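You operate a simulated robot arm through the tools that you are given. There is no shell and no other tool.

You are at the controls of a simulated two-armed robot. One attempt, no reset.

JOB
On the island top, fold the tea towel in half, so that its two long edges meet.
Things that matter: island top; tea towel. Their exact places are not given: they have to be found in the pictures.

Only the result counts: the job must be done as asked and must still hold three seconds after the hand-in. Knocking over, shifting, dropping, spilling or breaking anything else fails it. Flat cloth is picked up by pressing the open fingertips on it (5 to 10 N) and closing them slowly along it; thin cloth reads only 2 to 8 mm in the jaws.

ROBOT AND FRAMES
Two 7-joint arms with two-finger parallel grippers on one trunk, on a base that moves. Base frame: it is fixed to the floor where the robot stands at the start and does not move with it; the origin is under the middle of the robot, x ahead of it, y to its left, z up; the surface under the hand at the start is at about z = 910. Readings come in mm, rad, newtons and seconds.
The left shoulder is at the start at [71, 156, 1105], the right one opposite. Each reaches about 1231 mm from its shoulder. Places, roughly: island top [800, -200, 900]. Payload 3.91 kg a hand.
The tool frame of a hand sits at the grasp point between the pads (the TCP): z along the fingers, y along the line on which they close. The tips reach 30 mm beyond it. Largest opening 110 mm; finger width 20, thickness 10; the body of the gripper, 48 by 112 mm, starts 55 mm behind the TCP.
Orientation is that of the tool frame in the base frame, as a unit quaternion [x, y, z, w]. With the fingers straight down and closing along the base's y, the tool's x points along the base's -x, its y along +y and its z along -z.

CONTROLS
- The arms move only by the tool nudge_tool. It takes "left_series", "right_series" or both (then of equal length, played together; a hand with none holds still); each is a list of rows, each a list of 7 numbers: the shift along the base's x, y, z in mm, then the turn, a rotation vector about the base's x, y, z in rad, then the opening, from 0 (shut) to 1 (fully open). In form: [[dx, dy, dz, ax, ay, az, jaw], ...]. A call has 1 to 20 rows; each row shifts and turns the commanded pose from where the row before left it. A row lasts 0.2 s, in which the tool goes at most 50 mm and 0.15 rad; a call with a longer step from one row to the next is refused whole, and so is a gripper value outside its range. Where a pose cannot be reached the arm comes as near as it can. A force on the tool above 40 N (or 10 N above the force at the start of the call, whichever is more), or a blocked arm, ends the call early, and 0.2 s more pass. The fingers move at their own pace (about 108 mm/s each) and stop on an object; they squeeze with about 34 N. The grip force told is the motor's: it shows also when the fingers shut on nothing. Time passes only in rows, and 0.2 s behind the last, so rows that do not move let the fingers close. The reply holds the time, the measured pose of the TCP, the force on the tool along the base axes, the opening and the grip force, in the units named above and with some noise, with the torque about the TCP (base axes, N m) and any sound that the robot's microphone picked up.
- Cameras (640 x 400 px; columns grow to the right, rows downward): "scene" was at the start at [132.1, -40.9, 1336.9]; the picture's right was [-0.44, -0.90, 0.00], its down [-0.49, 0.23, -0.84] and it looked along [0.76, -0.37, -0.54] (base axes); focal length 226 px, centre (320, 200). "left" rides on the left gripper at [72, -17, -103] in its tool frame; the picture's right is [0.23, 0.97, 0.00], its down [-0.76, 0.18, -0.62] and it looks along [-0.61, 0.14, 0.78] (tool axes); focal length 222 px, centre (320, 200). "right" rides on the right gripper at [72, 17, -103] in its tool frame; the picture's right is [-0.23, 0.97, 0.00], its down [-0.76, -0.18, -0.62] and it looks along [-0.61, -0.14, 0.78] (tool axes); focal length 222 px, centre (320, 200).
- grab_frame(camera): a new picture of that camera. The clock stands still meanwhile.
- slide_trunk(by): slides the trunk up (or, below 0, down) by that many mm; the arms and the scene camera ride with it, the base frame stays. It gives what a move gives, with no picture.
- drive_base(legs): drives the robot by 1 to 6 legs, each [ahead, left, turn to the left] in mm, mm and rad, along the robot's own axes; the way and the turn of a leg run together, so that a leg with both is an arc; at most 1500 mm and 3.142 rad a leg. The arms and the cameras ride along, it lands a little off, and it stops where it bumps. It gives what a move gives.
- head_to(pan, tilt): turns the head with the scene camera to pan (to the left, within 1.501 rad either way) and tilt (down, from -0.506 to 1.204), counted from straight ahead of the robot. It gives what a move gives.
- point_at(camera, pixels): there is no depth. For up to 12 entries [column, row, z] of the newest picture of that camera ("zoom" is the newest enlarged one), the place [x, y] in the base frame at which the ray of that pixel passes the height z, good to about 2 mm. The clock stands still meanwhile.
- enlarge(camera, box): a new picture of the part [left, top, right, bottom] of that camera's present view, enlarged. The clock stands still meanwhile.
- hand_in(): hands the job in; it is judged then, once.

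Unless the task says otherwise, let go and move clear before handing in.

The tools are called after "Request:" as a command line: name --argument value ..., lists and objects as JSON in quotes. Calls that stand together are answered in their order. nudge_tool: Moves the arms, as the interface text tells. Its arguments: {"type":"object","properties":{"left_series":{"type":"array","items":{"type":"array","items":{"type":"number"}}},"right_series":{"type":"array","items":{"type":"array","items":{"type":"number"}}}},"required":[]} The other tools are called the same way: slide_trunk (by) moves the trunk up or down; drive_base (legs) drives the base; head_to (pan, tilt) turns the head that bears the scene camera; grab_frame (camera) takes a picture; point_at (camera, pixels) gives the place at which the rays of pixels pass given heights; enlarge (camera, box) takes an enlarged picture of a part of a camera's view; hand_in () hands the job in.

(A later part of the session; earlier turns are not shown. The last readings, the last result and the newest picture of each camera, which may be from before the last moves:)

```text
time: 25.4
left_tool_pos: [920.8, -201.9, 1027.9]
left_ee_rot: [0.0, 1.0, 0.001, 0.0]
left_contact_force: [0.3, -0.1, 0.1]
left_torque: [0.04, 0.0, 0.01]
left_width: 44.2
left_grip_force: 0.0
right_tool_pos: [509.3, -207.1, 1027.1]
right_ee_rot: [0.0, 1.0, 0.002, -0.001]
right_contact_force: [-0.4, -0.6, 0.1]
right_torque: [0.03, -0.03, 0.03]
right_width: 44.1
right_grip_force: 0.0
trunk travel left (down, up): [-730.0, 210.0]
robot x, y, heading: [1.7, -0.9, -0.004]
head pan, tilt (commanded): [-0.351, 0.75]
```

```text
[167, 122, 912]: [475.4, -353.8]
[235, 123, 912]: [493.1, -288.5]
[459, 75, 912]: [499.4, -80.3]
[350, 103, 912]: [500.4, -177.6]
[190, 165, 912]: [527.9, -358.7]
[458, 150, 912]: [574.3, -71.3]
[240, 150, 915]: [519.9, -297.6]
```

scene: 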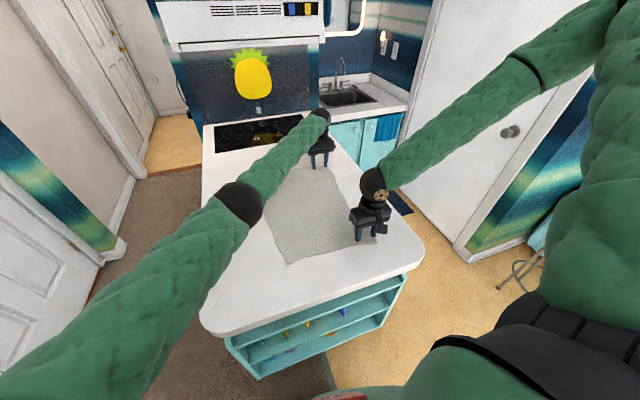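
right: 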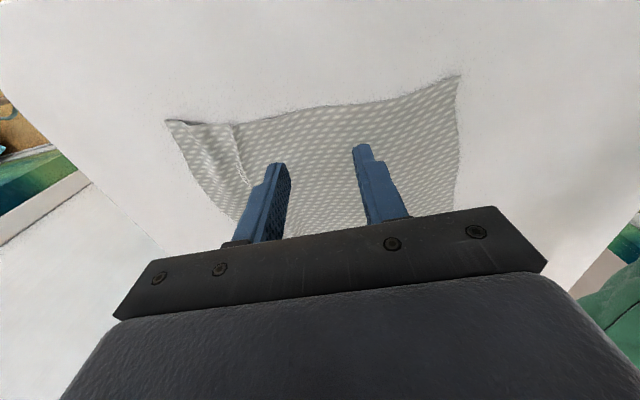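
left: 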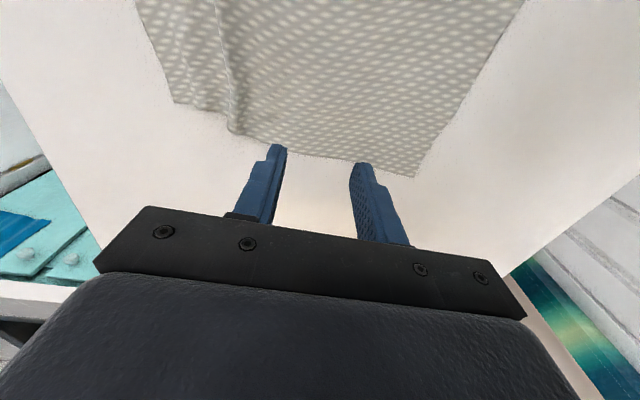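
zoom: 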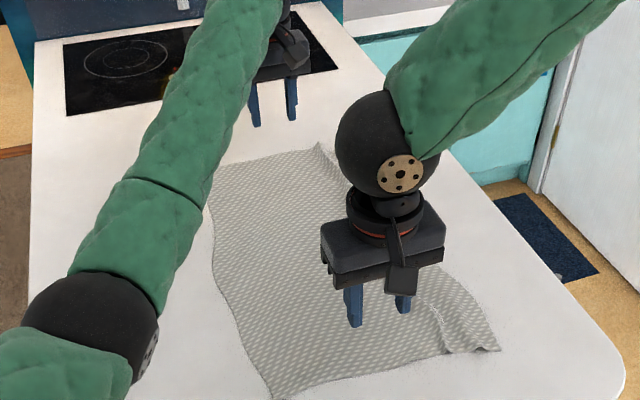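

Lifting had pulled the towel about 25 mm to the right (left edge now y ≈ -80), leaving a slack ridge at y ≈ -290. I'll flatten it by pressing closed fingertips between the ridge and the right edge and dragging outward; first I go above that strip.

Request:
nudge_tool --left_series '[[-2, -30, 0, 0, 0, 0, 0.2], [-2, -30, 0, 0, 0, 0, 0], [-2, -30, -10, 0, 0, 0, 0], [-2, -30, -15, 0, 0, 0, 0], [0, 0, -25, 0, 0, 0, 0], [0, 0, -25, 0, 0, 0, 0], [0, 0, -6, 0, 0, 0, 0], [0, 0, -3, 0, 0, 0, 0], [0, 0, -1, 0, 0, 0, 0], [0, 0, 0, 0, 0, 0, 0]]' --right_series '[[0, -29, 0, 0, 0, 0, 0.2], [0, -29, 0, 0, 0, 0, 0], [0, -29, -10, 0, 0, 0, 0], [0, -29, -15, 0, 0, 0, 0], [0, 0, -25, 0, 0, 0, 0], [0, 0, -25, 0, 0, 0, 0], [0, 0, -6, 0, 0, 0, 0], [0, 0, -3, 0, 0, 0, 0], [0, 0, -1, 0, 0, 0, 0], [0, 0, 0, 0, 0, 0, 0]]'

Request:
grab_frame --camera "left"

Request:
grab_frame --camera "right"

```text
time: 27.6
left_tool_pos: [912.3, -320.1, 941.6]
left_ee_rot: [0.0, 1.0, 0.001, 0.0]
left_contact_force: [-0.4, 0.1, 1.8]
left_torque: [-0.03, -0.03, 0.0]
left_width: 0.0
left_grip_force: 33.9
right_tool_pos: [511.2, -321.4, 942.3]
right_ee_rot: [-0.001, 1.0, 0.0, 0.0]
right_contact_force: [0.3, 0.0, -0.7]
right_torque: [-0.02, 0.04, -0.05]
right_width: 0.0
right_grip_force: 33.9
trunk travel left (down, up): [-730.0, 210.0]
robot x, y, heading: [-2.6, 0.8, 0.002]
head pan, tilt (commanded): [-0.351, 0.75]
```

```text
taken
```

left: 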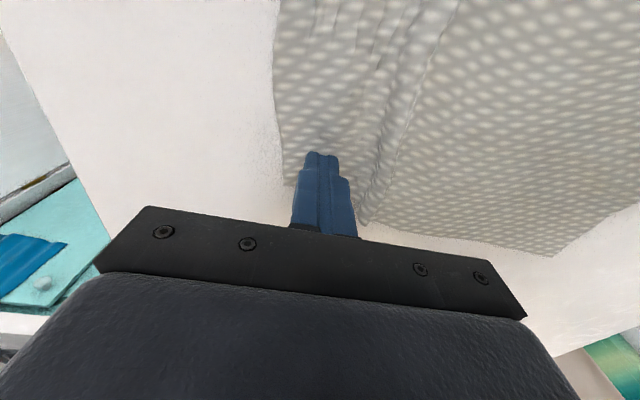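

```text
taken
```

right: 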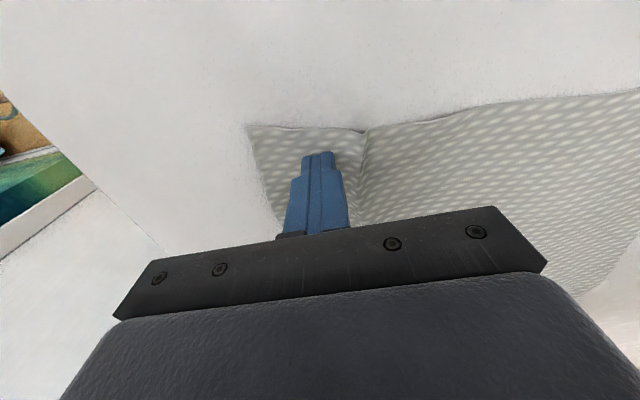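

Both closed fingertips sit on the strip between ridge and edge (left force 1.8 N, right about 0). I'll press about 1 mm further and read the forces.

Request:
nudge_tool --left_series '[[0, 0, -0.8, 0, 0, 0, 0], [0, 0, 0, 0, 0, 0, 0]]' --right_series '[[0, 0, -1, 0, 0, 0, 0], [0, 0, 0, 0, 0, 0, 0]]'

```text
time: 28.2
left_tool_pos: [911.9, -318.5, 941.0]
left_ee_rot: [0.0, 1.0, 0.0, 0.001]
left_contact_force: [0.7, 0.1, 3.2]
left_torque: [-0.02, -0.05, 0.03]
left_width: 0.0
left_grip_force: 33.9
right_tool_pos: [509.5, -320.9, 942.3]
right_ee_rot: [0.0, 1.0, 0.0, -0.001]
right_contact_force: [1.3, -0.4, 5.1]
right_torque: [-0.04, -0.02, -0.02]
right_width: 0.1
right_grip_force: 34.3
trunk travel left (down, up): [-730.0, 210.0]
robot x, y, heading: [3.6, 2.4, 0.006]
head pan, tilt (commanded): [-0.351, 0.75]
```

The presses read 3.2 N and 5.1 N, which is gentle but enough to try. I'll add a touch on the left and drag both slowly 26 mm toward -y.

Request:
nudge_tool --left_series '[[0, 0, -0.3, 0, 0, 0, 0], [0, -2, 0, 0, 0, 0, 0], [0, -3, 0, 0, 0, 0, 0], [0, -3, 0, 0, 0, 0, 0], [0, -3, 0, 0, 0, 0, 0], [0, -3, 0, 0, 0, 0, 0], [0, -3, 0, 0, 0, 0, 0], [0, -3, 0, 0, 0, 0, 0], [0, -3, 0, 0, 0, 0, 0], [0, -3, 0, 0, 0, 0, 0], [0, 0, 0, 0, 0, 0, 0]]' --right_series '[[0, 0, -0.1, 0, 0, 0, 0], [0, -2, 0, 0, 0, 0, 0], [0, -3, 0, 0, 0, 0, 0], [0, -3, 0, 0, 0, 0, 0], [0, -3, 0, 0, 0, 0, 0], [0, -3, 0, 0, 0, 0, 0], [0, -3, 0, 0, 0, 0, 0], [0, -3, 0, 0, 0, 0, 0], [0, -3, 0, 0, 0, 0, 0], [0, -3, 0, 0, 0, 0, 0], [0, 0, 0, 0, 0, 0, 0]]'

Request:
grab_frame --camera "left"

Request:
grab_frame --camera "right"

```text
time: 30.6
left_tool_pos: [910.1, -341.7, 941.6]
left_ee_rot: [0.0, 1.0, -0.001, 0.001]
left_contact_force: [-0.1, -0.3, 2.1]
left_torque: [0.0, 0.0, -0.01]
left_width: 0.1
left_grip_force: 33.6
left hand out of reach, approached as far as the arm can: row 9
right_tool_pos: [510.4, -347.2, 941.3]
right_ee_rot: [-0.001, 1.0, 0.0, 0.0]
right_contact_force: [0.4, 0.9, 5.5]
right_torque: [0.0, 0.06, 0.0]
right_width: 0.2
right_grip_force: 34.5
trunk travel left (down, up): [-730.0, 210.0]
robot x, y, heading: [-0.3, -1.2, 0.001]
head pan, tilt (commanded): [-0.351, 0.75]
```

```text
taken
```

left: 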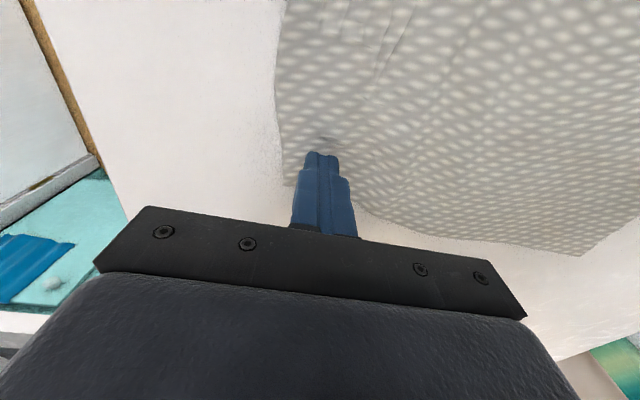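

```text
taken
```

right: 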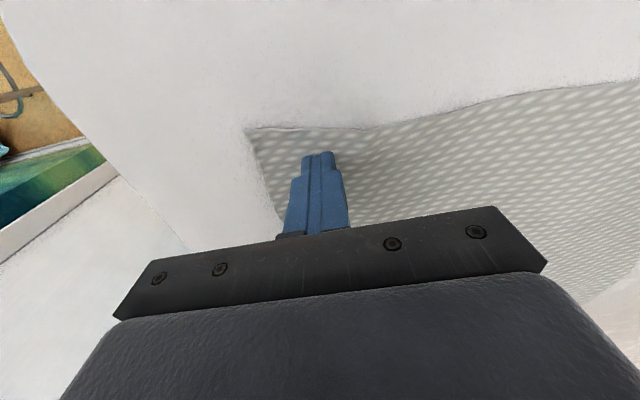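

The drag worked: the ridge is gone in both views, and the left hand found its reach limit at y ≈ -342. I'll lift, return over the midline with jaws at 0.4, and measure the outline again.

Request:
nudge_tool --left_series '[[0, 2, 10, 0, 0, 0, 0], [0, 0, 20, 0, 0, 0, 0], [0, 0, 25, 0, 0, 0, 0], [2, 29, 30, 0, 0, 0, 0.2], [2, 29, 0, 0, 0, 0, 0.4], [2, 29, 0, 0, 0, 0, 0.4], [3, 29, 0, 0, 0, 0, 0.4], [0, 0, 0, 0, 0, 0, 0.4]]' --right_series '[[0, 0, 10, 0, 0, 0, 0], [0, 0, 20, 0, 0, 0, 0], [0, 0, 25, 0, 0, 0, 0], [0, 29, 30, 0, 0, 0, 0.2], [0, 29, 0, 0, 0, 0, 0.4], [0, 29, 0, 0, 0, 0, 0.4], [0, 29, 0, 0, 0, 0, 0.4], [0, 0, 0, 0, 0, 0, 0.4]]'

Request:
grab_frame --camera "left"

Request:
grab_frame --camera "right"

Request:
enlarge --camera "scene" --box '[190, 110, 430, 260]'

```text
time: 32.4
left_tool_pos: [921.6, -227.6, 1025.3]
left_ee_rot: [0.0, 1.0, 0.0, 0.0]
left_contact_force: [0.6, 0.4, 0.5]
left_torque: [0.02, -0.03, 0.0]
left_width: 44.2
left_grip_force: 0.0
right_tool_pos: [510.0, -231.0, 1024.2]
right_ee_rot: [0.0, 1.0, 0.001, 0.0]
right_contact_force: [-0.6, 0.3, 0.0]
right_torque: [0.0, 0.0, 0.0]
right_width: 44.0
right_grip_force: 0.1
trunk travel left (down, up): [-730.0, 210.0]
robot x, y, heading: [0.1, -1.3, 0.0]
head pan, tilt (commanded): [-0.351, 0.75]
```

```text
taken
```

left: 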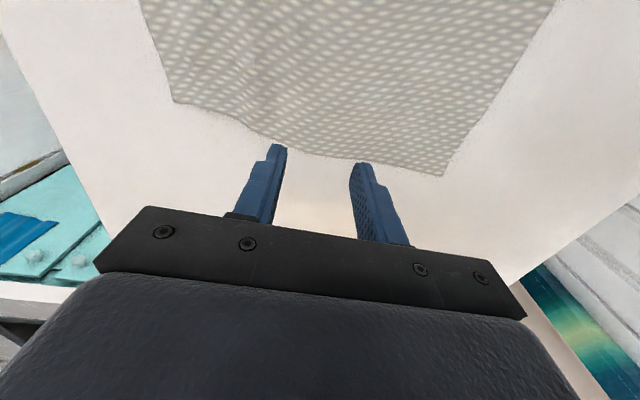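

```text
taken
```

right: 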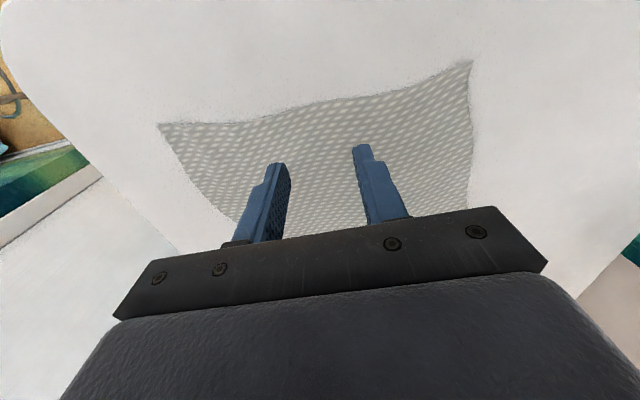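

```text
2.67 times, centred on (310, 185) of scene
```

zoom: 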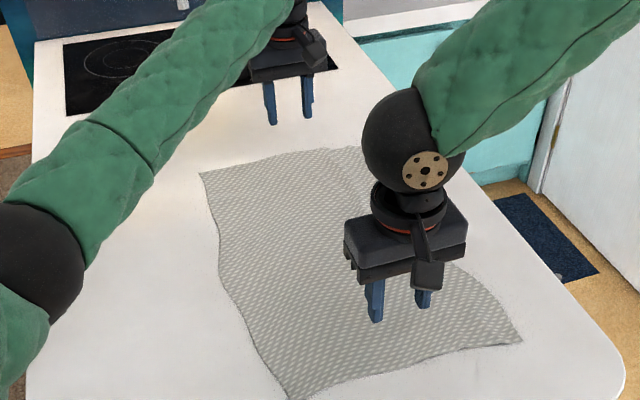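

The towel lies flat again with clear corners at (173,102)/(443,175) in the left view and (159,125)/(472,62) in the right view. I'll measure the corners and short edges to find the midline.

Request:
point_at --camera "left" --pixels '[[173, 102, 912], [443, 175, 912], [320, 157, 912], [250, 132, 912], [155, 45, 912], [480, 120, 912], [525, 50, 912]]'

Request:
point_at --camera "right" --pixels '[[159, 125, 912], [472, 62, 912], [320, 102, 912], [250, 120, 912], [185, 170, 912], [218, 205, 912], [472, 110, 912], [470, 180, 912]]'

Request:
point_at --camera "zoom" --pixels '[[200, 173, 912], [208, 210, 912], [218, 255, 912], [225, 290, 912], [250, 335, 912], [287, 399, 912], [522, 341, 912], [500, 305, 912], [462, 270, 912]]'

```text
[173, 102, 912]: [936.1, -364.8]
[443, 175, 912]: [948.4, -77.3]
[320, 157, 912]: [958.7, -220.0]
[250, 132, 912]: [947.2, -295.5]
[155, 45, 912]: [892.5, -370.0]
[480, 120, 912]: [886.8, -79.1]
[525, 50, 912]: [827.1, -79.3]
```

```text
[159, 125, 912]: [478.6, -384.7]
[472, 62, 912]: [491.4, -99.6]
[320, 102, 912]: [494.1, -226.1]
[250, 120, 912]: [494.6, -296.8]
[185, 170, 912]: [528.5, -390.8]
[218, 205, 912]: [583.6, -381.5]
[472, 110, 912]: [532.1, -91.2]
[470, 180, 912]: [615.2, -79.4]
```

```text
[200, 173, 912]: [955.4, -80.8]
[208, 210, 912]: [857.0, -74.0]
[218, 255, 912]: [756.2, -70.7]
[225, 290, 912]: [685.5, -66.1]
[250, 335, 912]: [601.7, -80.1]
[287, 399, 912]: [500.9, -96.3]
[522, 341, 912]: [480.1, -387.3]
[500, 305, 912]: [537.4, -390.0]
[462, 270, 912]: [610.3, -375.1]
```

The midline runs from about (510,-242) to (920,-223) with edges 288–300 mm apart. I'll shift the left hand +4.5 mm and the right -11 mm in y, then go down to light contact.

Request:
nudge_tool --left_series '[[-1, 2.5, -25, 0, 0, 0, 0.4], [0, 2, -25, 0, 0, 0, 0.4], [0, 0, -20, 0, 0, 0, 0.4], [0, 0, -9, 0, 0, 0, 0.4], [0, 0, -4, 0, 0, 0, 0.4], [0, 0, -1, 0, 0, 0, 0.4], [0, 0, 0, 0, 0, 0, 0.4]]' --right_series '[[0, -6, -25, 0, 0, 0, 0.4], [0, -5, -25, 0, 0, 0, 0.4], [0, 0, -20, 0, 0, 0, 0.4], [0, 0, -9, 0, 0, 0, 0.4], [0, 0, -4, 0, 0, 0, 0.4], [0, 0, -1, 0, 0, 0, 0.4], [0, 0, 0, 0, 0, 0, 0.4]]'

Request:
grab_frame --camera "left"

Request:
grab_frame --camera "right"

```text
time: 34.0
left_tool_pos: [919.3, -221.2, 942.0]
left_ee_rot: [0.0, 1.0, 0.0, 0.0]
left_contact_force: [0.7, 0.2, 0.2]
left_torque: [0.03, 0.03, 0.05]
left_width: 44.1
left_grip_force: 0.1
right_tool_pos: [511.5, -240.9, 941.9]
right_ee_rot: [-0.002, 1.0, -0.001, 0.0]
right_contact_force: [0.2, 0.4, 0.5]
right_torque: [-0.02, -0.02, -0.01]
right_width: 44.0
right_grip_force: 0.1
trunk travel left (down, up): [-730.0, 210.0]
robot x, y, heading: [-0.1, -2.1, 0.001]
head pan, tilt (commanded): [-0.351, 0.75]
```

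```text
taken
```

left: 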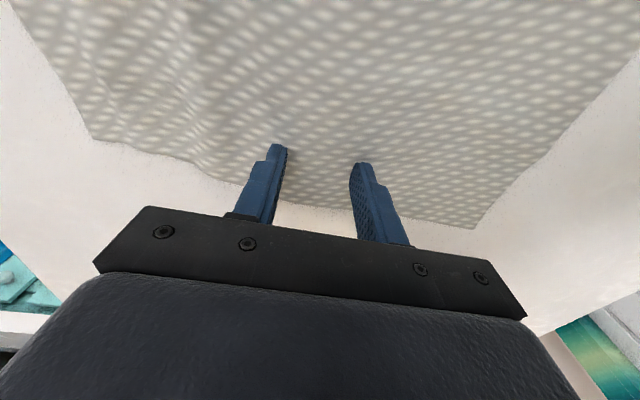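

```text
taken
```

right: 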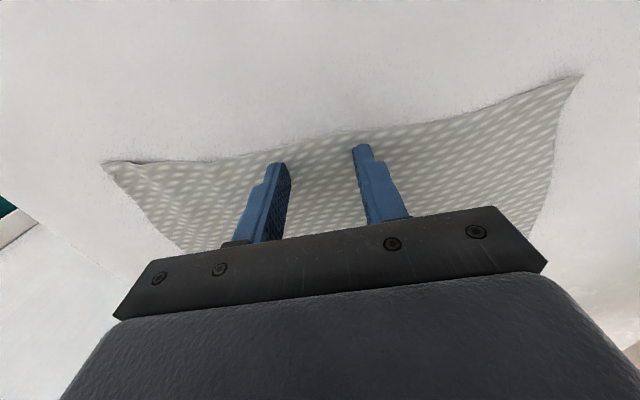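

Both hands are at contact height over the middle; corners show at (93,139)/(473,228) left view and (103,163)/(580,75) right view. I'll verify the centring from this closer view.

Request:
point_at --camera "left" --pixels '[[93, 139, 912], [473, 228, 912], [50, 75, 912], [550, 145, 912]]'

Request:
point_at --camera "right" --pixels '[[103, 163, 912], [580, 75, 912], [145, 215, 912], [555, 150, 912]]'

Request:
nudge_tool --left_series '[[0, 0, -0.8, 0, 0, 0, 0.4], [0, 0, 0, 0, 0, 0, 0.4]]' --right_series '[[0, 0, -0.8, 0, 0, 0, 0.4], [0, 0, 0, 0, 0, 0, 0.4]]'

```text
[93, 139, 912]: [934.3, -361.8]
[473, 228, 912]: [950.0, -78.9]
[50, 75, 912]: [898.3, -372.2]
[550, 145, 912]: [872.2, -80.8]
```

```text
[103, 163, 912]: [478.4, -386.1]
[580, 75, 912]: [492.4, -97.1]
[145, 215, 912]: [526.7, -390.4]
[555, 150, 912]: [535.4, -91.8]
```

```text
time: 34.6
left_tool_pos: [918.6, -220.3, 941.8]
left_ee_rot: [0.0, 1.0, 0.001, 0.0]
left_contact_force: [-0.3, 0.4, -0.6]
left_torque: [0.02, 0.0, 0.0]
left_width: 44.1
left_grip_force: 0.2
right_tool_pos: [509.9, -242.0, 941.7]
right_ee_rot: [-0.001, 1.0, 0.0, 0.0]
right_contact_force: [1.1, -0.8, 4.5]
right_torque: [-0.05, 0.04, -0.02]
right_width: 43.9
right_grip_force: 0.0
trunk travel left (down, up): [-730.0, 210.0]
robot x, y, heading: [1.8, -2.9, 0.003]
head pan, tilt (commanded): [-0.351, 0.75]
```

The midline is at y ≈ -222 (left hand at -221) and -241 (right hand at -241), so centring is good. The right presses at 4.5 N, the left not yet, so I'll lower the left by 1 mm.

Request:
nudge_tool --left_series '[[0, -2, -0.5, 0, 0, 0, 0.4], [0, 0, -0.5, 0, 0, 0, 0.4], [0, 0, 0, 0, 0, 0, 0.4]]' --right_series '[[0, 0, -0.2, 0, 0, 0, 0.4], [0, 0, 0, 0, 0, 0, 0.4], [0, 0, 0, 0, 0, 0, 0.4]]'

```text
time: 35.4
left_tool_pos: [919.7, -222.6, 941.3]
left_ee_rot: [0.0, 1.0, 0.0, 0.0]
left_contact_force: [1.0, -0.6, 4.8]
left_torque: [0.01, -0.06, -0.05]
left_width: 44.1
left_grip_force: 0.0
right_tool_pos: [510.8, -240.5, 942.3]
right_ee_rot: [-0.001, 1.0, 0.0, 0.001]
right_contact_force: [0.6, -0.3, 5.0]
right_torque: [0.03, 0.0, 0.02]
right_width: 44.2
right_grip_force: 0.1
trunk travel left (down, up): [-730.0, 210.0]
robot x, y, heading: [-0.8, 1.9, 0.001]
head pan, tilt (commanded): [-0.351, 0.75]
```

Presses are 4.8 N and 5.0 N. I'll add 0.2 mm each and close slowly on the midline.

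Request:
nudge_tool --left_series '[[0, 0, -0.2, 0, 0, 0, 0.4], [0, 0, 0, 0, 0, 0, 0.37], [0, 0, 0, 0, 0, 0, 0.34], [0, 0, 0, 0, 0, 0, 0.31], [0, 0, 0, 0, 0, 0, 0.28], [0, 0, 0, 0, 0, 0, 0.25], [0, 0, 0, 0, 0, 0, 0.22], [0, 0, 0, 0, 0, 0, 0.19], [0, 0, 0, 0, 0, 0, 0.16], [0, 0, 0, 0, 0, 0, 0.13], [0, 0, 0, 0, 0, 0, 0.1], [0, 0, 0, 0, 0, 0, 0.07], [0, 0, 0, 0, 0, 0, 0.04], [0, 0, 0, 0, 0, 0, 0.01], [0, 0, 0, 0, 0, 0, 0], [0, 0, 0, 0, 0, 0, 0]]' --right_series '[[0, 0, -0.2, 0, 0, 0, 0.4], [0, 0, 0, 0, 0, 0, 0.37], [0, 0, 0, 0, 0, 0, 0.34], [0, 0, 0, 0, 0, 0, 0.31], [0, 0, 0, 0, 0, 0, 0.28], [0, 0, 0, 0, 0, 0, 0.25], [0, 0, 0, 0, 0, 0, 0.22], [0, 0, 0, 0, 0, 0, 0.19], [0, 0, 0, 0, 0, 0, 0.16], [0, 0, 0, 0, 0, 0, 0.13], [0, 0, 0, 0, 0, 0, 0.1], [0, 0, 0, 0, 0, 0, 0.07], [0, 0, 0, 0, 0, 0, 0.04], [0, 0, 0, 0, 0, 0, 0.01], [0, 0, 0, 0, 0, 0, 0], [0, 0, 0, 0, 0, 0, 0]]'

Request:
grab_frame --camera "left"

Request:
grab_frame --camera "right"

```text
time: 38.8
left_tool_pos: [918.7, -221.4, 940.2]
left_ee_rot: [-0.001, 1.0, 0.0, 0.0]
left_contact_force: [-1.2, 0.2, 7.6]
left_torque: [0.01, 0.04, -0.02]
left_width: 2.3
left_grip_force: 33.8
right_tool_pos: [509.3, -240.1, 941.5]
right_ee_rot: [-0.001, 1.0, 0.0, 0.0]
right_contact_force: [1.0, 0.2, 8.8]
right_torque: [-0.01, 0.04, -0.04]
right_width: 3.1
right_grip_force: 34.1
trunk travel left (down, up): [-730.0, 210.0]
robot x, y, heading: [2.0, 3.2, -0.006]
head pan, tilt (commanded): [-0.351, 0.75]
```

```text
taken
```

left: 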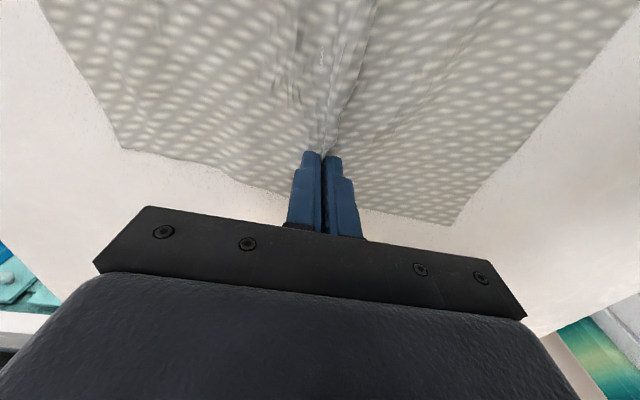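

```text
taken
```

right: 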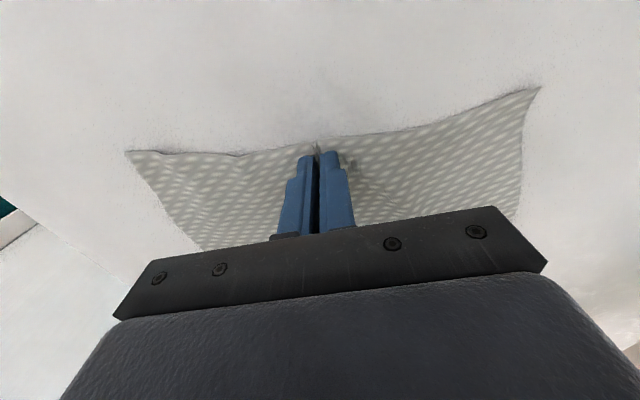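

Both jaws hold cloth (2.3 and 3.1 mm) and the whole towel drew in evenly; corners now at (120,147)/(450,225) and (128,152)/(538,88). I'll check the symmetry before lifting.

Request:
point_at --camera "left" --pixels '[[120, 147, 912], [450, 225, 912]]'

Request:
point_at --camera "right" --pixels '[[128, 152, 912], [538, 88, 912]]'

Request:
nudge_tool --left_series '[[0, 0, 5, 0, 0, 0, 0], [0, 0, 10, 0, 0, 0, 0], [0, 0, 10, 0, 0, 0, 0], [0, 0, 10, 0, 0, 0, 0], [0, 0, 10, 0, 0, 0, 0], [0, 0, 10, 0, 0, 0, 0], [0, 0, 0, 0, 0, 0, 0]]' --right_series '[[0, 0, 5, 0, 0, 0, 0], [0, 0, 10, 0, 0, 0, 0], [0, 0, 10, 0, 0, 0, 0], [0, 0, 10, 0, 0, 0, 0], [0, 0, 10, 0, 0, 0, 0], [0, 0, 10, 0, 0, 0, 0], [0, 0, 0, 0, 0, 0, 0]]'

Request:
grab_frame --camera "left"

Request:
grab_frame --camera "right"

Request:
enlarge --camera "scene" --box '[190, 110, 430, 260]'

```text
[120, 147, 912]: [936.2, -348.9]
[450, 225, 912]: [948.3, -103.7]
```

```text
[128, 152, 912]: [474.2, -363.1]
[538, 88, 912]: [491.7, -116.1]
```

```text
time: 40.4
left_tool_pos: [919.2, -221.8, 994.7]
left_ee_rot: [0.0, 1.0, 0.001, 0.0]
left_contact_force: [-0.2, 0.4, 0.0]
left_torque: [0.0, 0.01, -0.01]
left_width: 1.8
left_grip_force: 34.6
right_tool_pos: [511.8, -243.0, 994.8]
right_ee_rot: [0.0, 1.0, 0.001, 0.0]
right_contact_force: [0.3, -0.2, -0.4]
right_torque: [0.02, 0.01, -0.01]
right_width: 2.9
right_grip_force: 33.9
trunk travel left (down, up): [-730.0, 210.0]
robot x, y, heading: [-1.3, 3.4, 0.0]
head pan, tilt (commanded): [-0.351, 0.75]
```

```text
taken
```

left: 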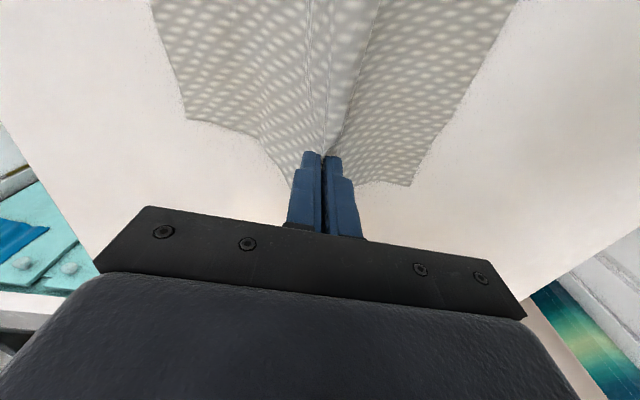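

```text
taken
```

right: 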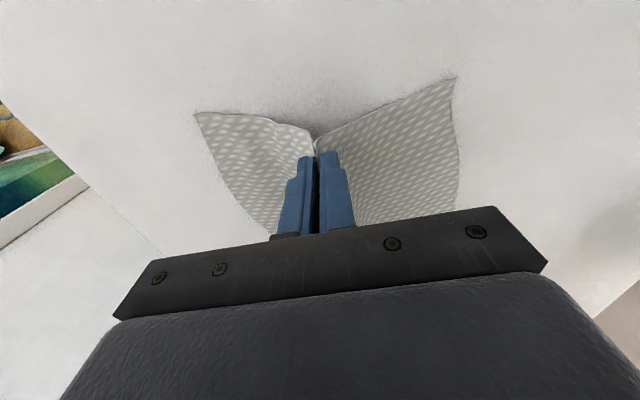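

```text
2.67 times, centred on (310, 185) of scene
```

zoom: 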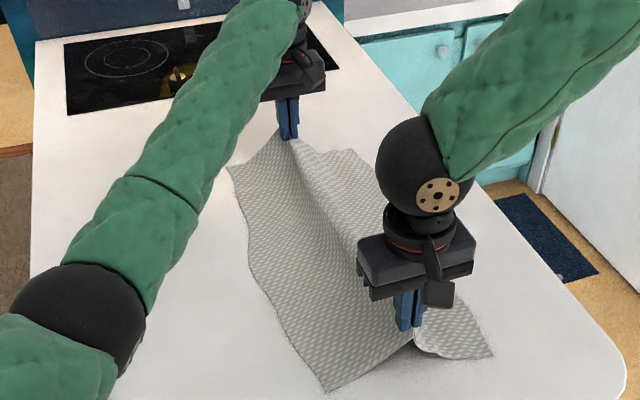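

The midline rises evenly between the hands with the two halves sloping down like a tent; the split is symmetric within about 5 mm. I'll keep lifting until the halves hang nearly free.

Request:
nudge_tool --left_series '[[0, 0, 10, 0, 0, 0, 0], [0, 0, 10, 0, 0, 0, 0], [0, 0, 10, 0, 0, 0, 0], [0, 0, 10, 0, 0, 0, 0], [0, 0, 10, 0, 0, 0, 0], [0, 0, 10, 0, 0, 0, 0], [0, 0, 10, 0, 0, 0, 0], [0, 0, 10, 0, 0, 0, 0], [0, 0, 0, 0, 0, 0, 0], [0, 0, 0, 0, 0, 0, 0], [0, 0, 0, 0, 0, 0, 0]]' --right_series '[[0, 0, 10, 0, 0, 0, 0], [0, 0, 10, 0, 0, 0, 0], [0, 0, 10, 0, 0, 0, 0], [0, 0, 10, 0, 0, 0, 0], [0, 0, 10, 0, 0, 0, 0], [0, 0, 10, 0, 0, 0, 0], [0, 0, 10, 0, 0, 0, 0], [0, 0, 10, 0, 0, 0, 0], [0, 0, 0, 0, 0, 0, 0], [0, 0, 0, 0, 0, 0, 0], [0, 0, 0, 0, 0, 0, 0]]'

Request:
grab_frame --camera "left"

Request:
grab_frame --camera "right"

Request:
enlarge --camera "scene" --box '[190, 110, 430, 260]'

```text
time: 42.8
left_tool_pos: [920.4, -221.8, 1075.2]
left_ee_rot: [-0.001, 1.0, 0.0, 0.0]
left_contact_force: [-0.9, -0.2, -0.1]
left_torque: [0.01, 0.02, 0.0]
left_width: 2.2
left_grip_force: 34.0
right_tool_pos: [510.3, -241.5, 1075.5]
right_ee_rot: [-0.001, 1.0, 0.001, 0.0]
right_contact_force: [0.7, -0.2, -0.5]
right_torque: [0.02, -0.01, 0.01]
right_width: 2.9
right_grip_force: 33.9
trunk travel left (down, up): [-730.0, 210.0]
robot x, y, heading: [0.9, 0.5, 0.004]
head pan, tilt (commanded): [-0.351, 0.75]
```

```text
taken
```

left: 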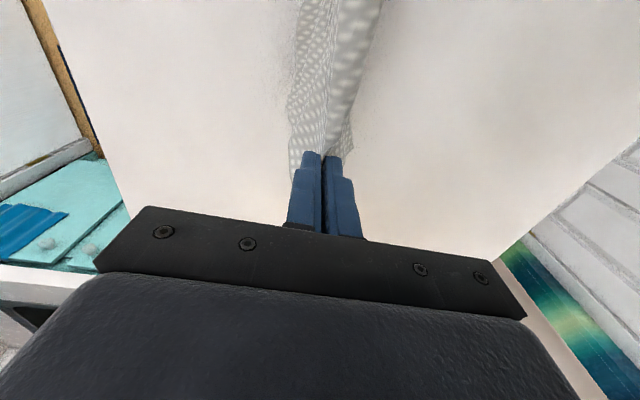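

```text
taken
```

right: 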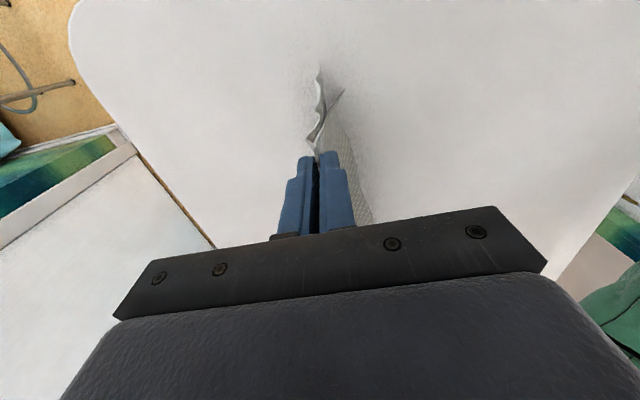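

```text
2.67 times, centred on (310, 185) of scene
```

zoom: 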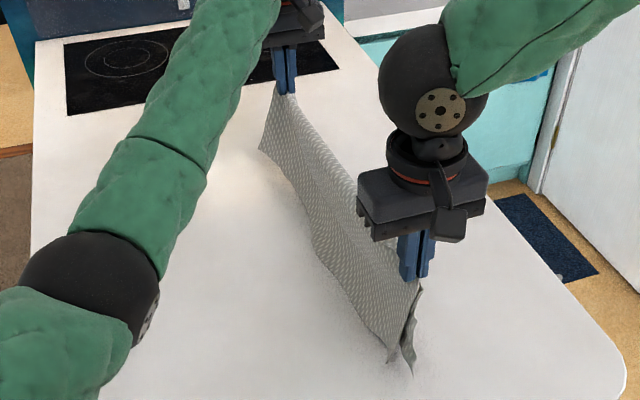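

The towel hangs neatly closed over the hands' line with both long edges together just above the top. I'll carry it 80 mm to the right so there is room to lay it down toward the left with the arms clear of each other.

Request:
nudge_tool --left_series '[[0, -4, 0, 0, 0, 0, 0], [0, -8, 0, 0, 0, 0, 0], [0, -8, 0, 0, 0, 0, 0], [0, -8, 0, 0, 0, 0, 0], [0, -8, 0, 0, 0, 0, 0], [0, -8, 0, 0, 0, 0, 0], [0, -8, 0, 0, 0, 0, 0], [0, -8, 0, 0, 0, 0, 0], [0, -8, 0, 0, 0, 0, 0], [0, -8, 0, 0, 0, 0, 0], [0, -4, 0, 0, 0, 0, 0], [0, 0, 0, 0, 0, 0, 0], [0, 0, 0, 0, 0, 0, 0], [0, 0, 0, 0, 0, 0, 0], [0, 0, 0, 0, 0, 0, 0]]' --right_series '[[0, -4, 0, 0, 0, 0, 0], [0, -8, 0, 0, 0, 0, 0], [0, -8, 0, 0, 0, 0, 0], [0, -8, 0, 0, 0, 0, 0], [0, -8, 0, 0, 0, 0, 0], [0, -8, 0, 0, 0, 0, 0], [0, -8, 0, 0, 0, 0, 0], [0, -8, 0, 0, 0, 0, 0], [0, -8, 0, 0, 0, 0, 0], [0, -8, 0, 0, 0, 0, 0], [0, -4, 0, 0, 0, 0, 0], [0, 0, 0, 0, 0, 0, 0], [0, 0, 0, 0, 0, 0, 0], [0, 0, 0, 0, 0, 0, 0], [0, 0, 0, 0, 0, 0, 0]]'

Request:
grab_frame --camera "left"

Request:
grab_frame --camera "right"

Request:
enlarge --camera "scene" --box '[190, 110, 430, 260]'

```text
time: 46.0
left_tool_pos: [918.3, -301.4, 1074.8]
left_ee_rot: [0.0, 1.0, 0.0, 0.0]
left_contact_force: [-0.2, 0.3, -0.2]
left_torque: [0.01, -0.01, 0.04]
left_width: 2.3
left_grip_force: 34.5
right_tool_pos: [510.7, -321.7, 1075.9]
right_ee_rot: [-0.001, 1.0, -0.001, 0.0]
right_contact_force: [0.5, -0.1, -0.6]
right_torque: [0.04, -0.05, 0.0]
right_width: 3.0
right_grip_force: 33.8
trunk travel left (down, up): [-730.0, 210.0]
robot x, y, heading: [2.2, 2.0, -0.006]
head pan, tilt (commanded): [-0.351, 0.75]
```

```text
taken
```

left: 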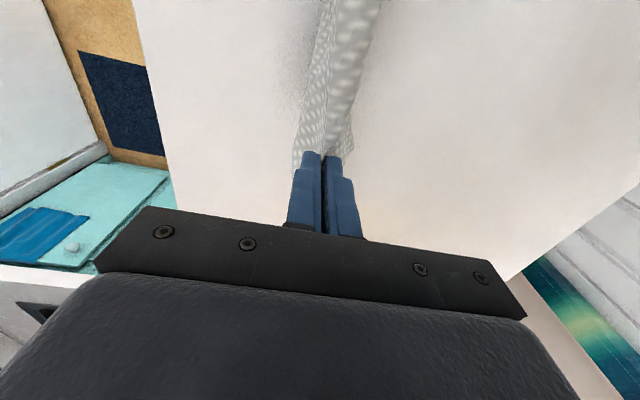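

```text
taken
```

right: 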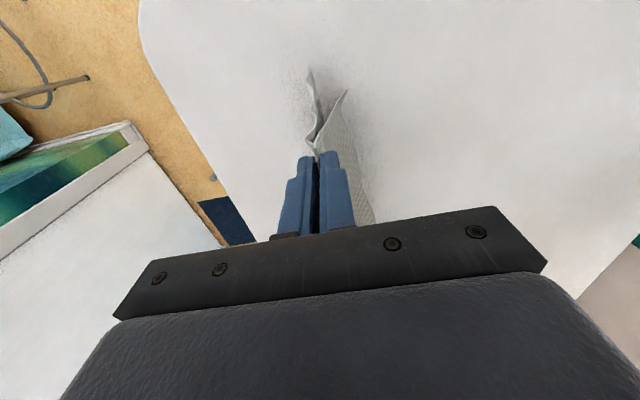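

```text
2.67 times, centred on (310, 185) of scene
```

zoom: 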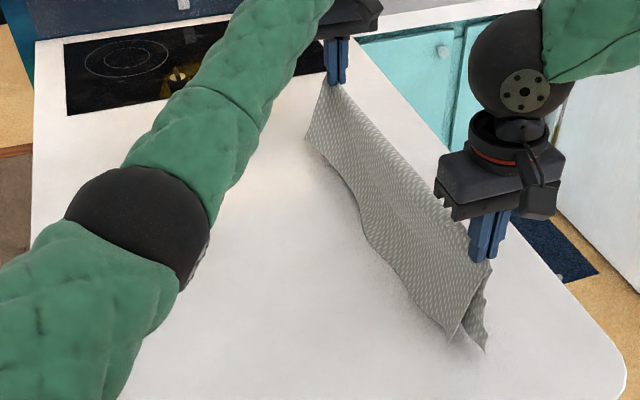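

The left half's edge is trailing on the top (near corners at zoom (460,345) and (485,350) are slightly apart). I'll raise both hands 20 mm so the towel hangs free and closes, then look.

Request:
nudge_tool --left_series '[[0, 0, 5, 0, 0, 0, 0], [0, 0, 5, 0, 0, 0, 0], [0, 0, 5, 0, 0, 0, 0], [0, 0, 5, 0, 0, 0, 0], [0, 0, 0, 0, 0, 0, 0], [0, 0, 0, 0, 0, 0, 0], [0, 0, 0, 0, 0, 0, 0], [0, 0, 0, 0, 0, 0, 0]]' --right_series '[[0, 0, 5, 0, 0, 0, 0], [0, 0, 5, 0, 0, 0, 0], [0, 0, 5, 0, 0, 0, 0], [0, 0, 5, 0, 0, 0, 0], [0, 0, 0, 0, 0, 0, 0], [0, 0, 0, 0, 0, 0, 0], [0, 0, 0, 0, 0, 0, 0], [0, 0, 0, 0, 0, 0, 0]]'

Request:
grab_frame --camera "right"

Request:
enlarge --camera "scene" --box '[280, 130, 400, 250]'

```text
time: 47.8
left_tool_pos: [920.7, -302.1, 1095.8]
left_ee_rot: [0.0, 1.0, 0.0, 0.0]
left_contact_force: [0.3, 0.5, 0.1]
left_torque: [0.0, 0.03, 0.02]
left_width: 1.7
left_grip_force: 34.6
right_tool_pos: [510.8, -321.5, 1095.8]
right_ee_rot: [-0.001, 1.0, 0.0, 0.0]
right_contact_force: [0.4, -0.7, -0.5]
right_torque: [-0.01, -0.03, 0.0]
right_width: 2.8
right_grip_force: 34.5
trunk travel left (down, up): [-730.0, 210.0]
robot x, y, heading: [-1.4, -1.3, -0.007]
head pan, tilt (commanded): [-0.351, 0.75]
```

```text
taken
```

right: 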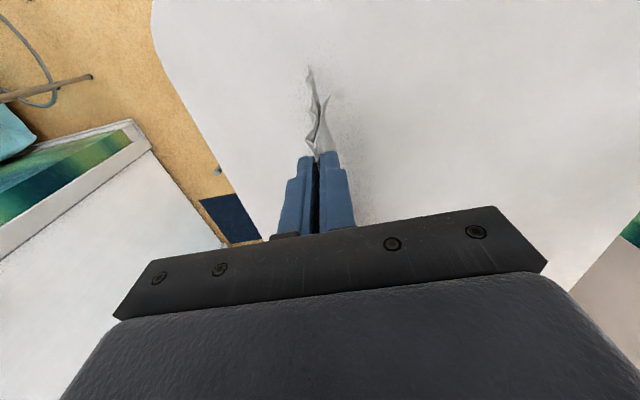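

```text
3.33 times, centred on (340, 190) of scene
```

zoom: 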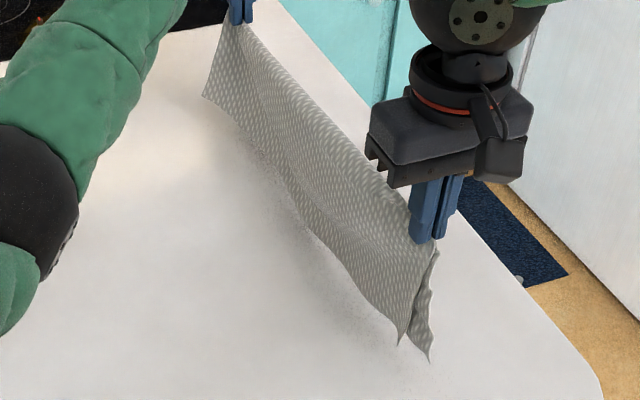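

The halves hang close together now, near corners at zoom (400,345) and (430,362). I'll begin laying the towel down: move toward +y while lowering along an arc, tilting the hands slightly, so the edges trail behind.

Request:
nudge_tool --left_series '[[0, 7.4, -7.7, 0, 0, 0, 0], [0, 7.4, -7.7, 0, 0, 0, 0], [0, 7.4, -7.7, 0, 0, 0, 0], [0, 10.8, -2.9, 0, 0, 0, 0], [0, 10.8, -2.9, 0, 0, 0, 0], [0, 10.1, -4.7, 0, 0, 0, 0], [0, 10.1, -4.7, 0, 0, 0, 0], [0, 12.6, -6, -0.05, 0, 0, 0], [0, 12.6, -6, -0.05, 0, 0, 0], [0, 11.4, -7.6, -0.05, 0, 0, 0], [0, 11.4, -7.6, -0.05, 0, 0, 0], [0, 0, 0, 0, 0, 0, 0]]' --right_series '[[0, 7.4, -7.7, 0, 0, 0, 0], [0, 7.4, -7.7, 0, 0, 0, 0], [0, 7.4, -7.7, 0, 0, 0, 0], [0, 10.8, -2.9, 0, 0, 0, 0], [0, 10.8, -2.9, 0, 0, 0, 0], [0, 10.1, -4.7, 0, 0, 0, 0], [0, 10.1, -4.7, 0, 0, 0, 0], [0, 12.6, -6, -0.05, 0, 0, 0], [0, 12.6, -6, -0.05, 0, 0, 0], [0, 11.4, -7.6, -0.05, 0, 0, 0], [0, 11.4, -7.6, -0.05, 0, 0, 0], [0, 0, 0, 0, 0, 0, 0]]'

Request:
grab_frame --camera "right"

Request:
grab_frame --camera "left"

Request:
enlarge --camera "scene" --box '[230, 120, 410, 260]'

```text
time: 50.4
left_tool_pos: [919.9, -189.9, 1030.5]
left_ee_rot: [0.0, 0.995, -0.099, 0.001]
left_contact_force: [-0.6, -0.9, -1.0]
left_torque: [0.04, 0.0, 0.0]
left_width: 2.2
left_grip_force: 34.0
right_tool_pos: [508.8, -211.8, 1030.6]
right_ee_rot: [0.0, 0.995, -0.1, 0.0]
right_contact_force: [1.4, 0.5, -0.1]
right_torque: [0.06, -0.04, 0.02]
right_width: 2.8
right_grip_force: 34.5
trunk travel left (down, up): [-730.0, 210.0]
robot x, y, heading: [2.8, 1.9, 0.002]
head pan, tilt (commanded): [-0.351, 0.75]
```

```text
taken
```

right: 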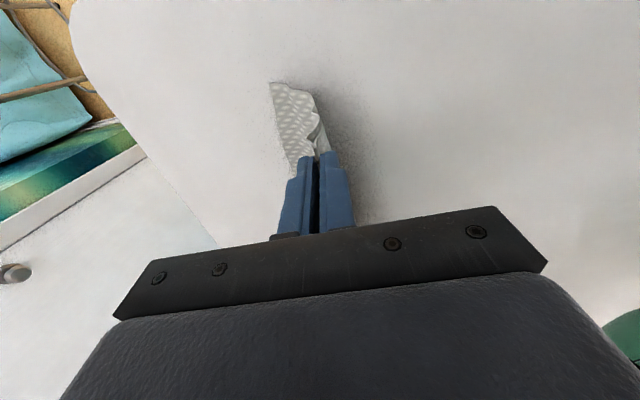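

```text
taken
```

left: 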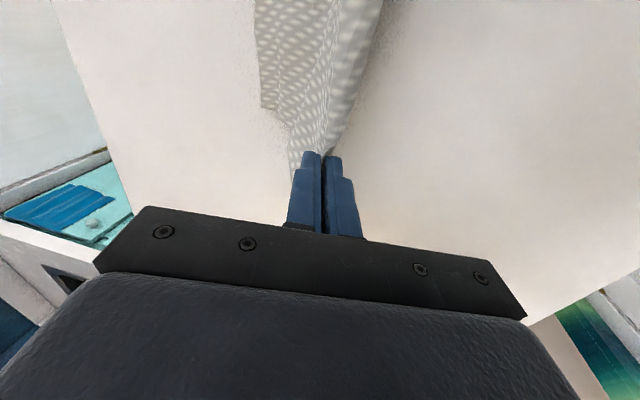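

```text
2.86 times, centred on (320, 190) of scene
```

zoom: 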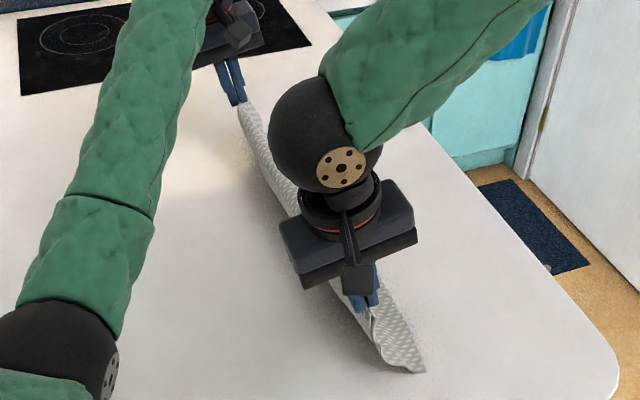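

Both halves are trailing to the right (-y) behind the hands as wanted; the top half's near corner is at (270,83) in the right view. I'll zoom in to check the lower half follows before going further down.

Request:
enlarge --camera "right" --box '[240, 60, 400, 160]'

Request:
enlarge --camera "scene" --box '[310, 200, 370, 240]'

Request:
enlarge --camera "left" --box '[220, 0, 420, 170]'

```text
4.00 times, centred on (320, 110) of right
```

zoom: 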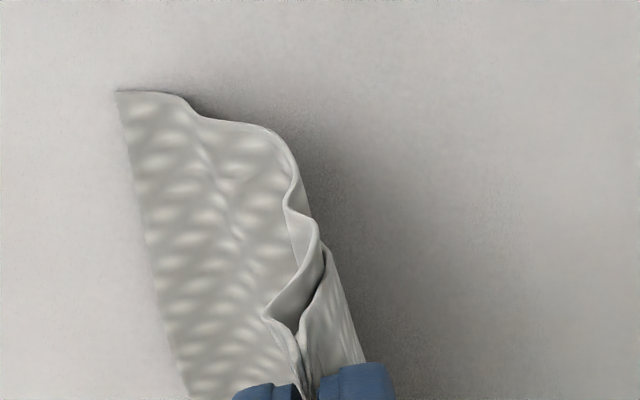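

```text
10.00 times, centred on (340, 220) of scene
```

zoom: 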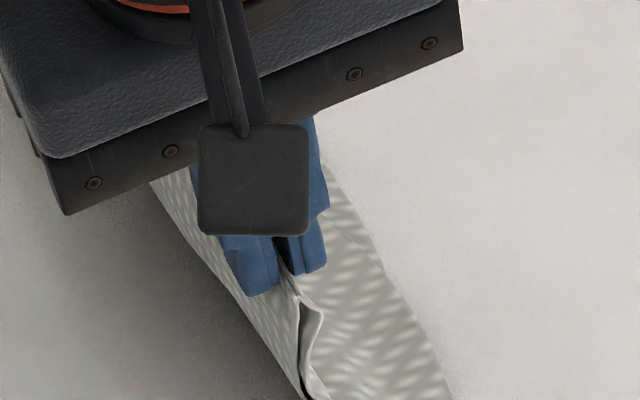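

```text
2.35 times, centred on (320, 85) of left
```

zoom: 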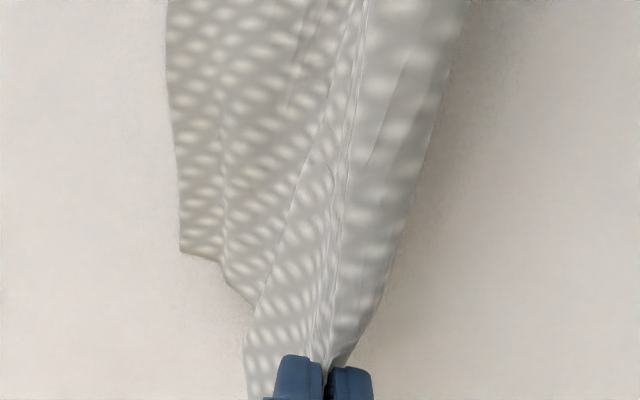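

The lower half is tucked under the upper one and follows correctly, with nothing sticking out on the left side. I'll continue down the arc with a little extra drag to keep both layers taut, stopping just above the top.

Request:
nudge_tool --left_series '[[0, 12, -9, -0.05, 0, 0, 0], [0, 12, -9, -0.05, 0, 0, 0], [0, 10.5, -10, -0.05, 0, 0, 0], [0, 10.5, -10, -0.05, 0, 0, 0], [0, 8.5, -11, -0.05, 0, 0, 0], [0, 8.5, -11, -0.05, 0, 0, 0], [0, 7, -11, -0.05, 0, 0, 0], [0, 7, -9, -0.05, 0, 0, 0], [0, 0, 0, 0, 0, 0, 0]]' --right_series '[[0, 12, -9, -0.05, 0, 0, 0], [0, 12, -9, -0.05, 0, 0, 0], [0, 10.5, -10, -0.05, 0, 0, 0], [0, 10.5, -10, -0.05, 0, 0, 0], [0, 8.5, -11, -0.05, 0, 0, 0], [0, 8.5, -11, -0.05, 0, 0, 0], [0, 7, -11, -0.05, 0, 0, 0], [0, 7, -9, -0.05, 0, 0, 0], [0, 0, 0, 0, 0, 0, 0]]'

Request:
grab_frame --camera "right"

Request:
grab_frame --camera "left"

Request:
enlarge --camera "scene" --box '[210, 120, 410, 270]'

```text
time: 52.6
left_tool_pos: [931.4, -134.2, 1017.2]
left_ee_rot: [0.022, 0.955, -0.294, 0.031]
left_contact_force: [-25.9, -5.6, 0.2]
left_torque: [-0.12, 0.61, -0.38]
left_width: 2.1
left_grip_force: 34.0
right_tool_pos: [507.0, -222.9, 1014.1]
right_ee_rot: [0.012, 0.956, -0.292, 0.007]
right_contact_force: [25.5, 5.5, 0.1]
right_torque: [0.18, -0.64, 0.48]
right_width: 3.0
right_grip_force: 34.1
right hand out of reach, approached as far as the arm can: row 4, 5, 6, 7, 8
trunk travel left (down, up): [-730.0, 210.0]
robot x, y, heading: [13.2, 1.8, -0.018]
head pan, tilt (commanded): [-0.351, 0.75]
stopped in row 9 (left hand): the arm was blocked; the commanded pose is now the measured one
```

```text
taken
```

right: 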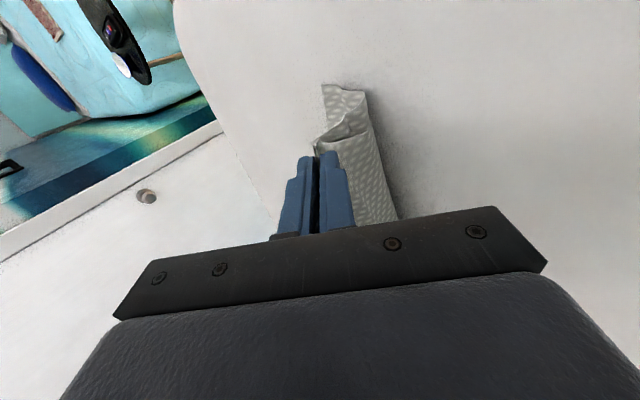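

```text
taken
```

left: 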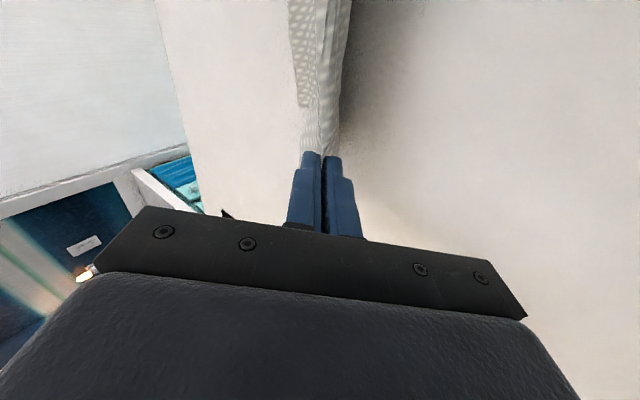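

```text
2.67 times, centred on (310, 195) of scene
```

zoom: 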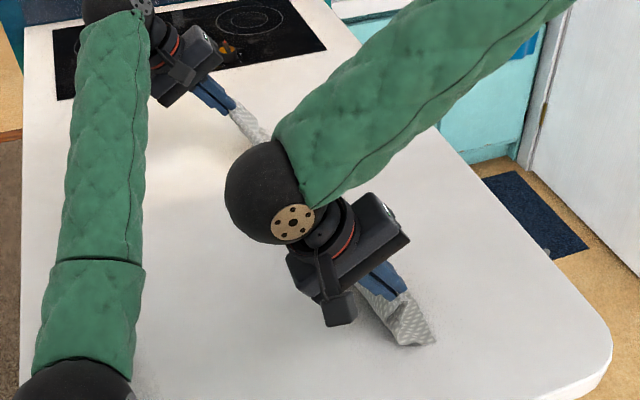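

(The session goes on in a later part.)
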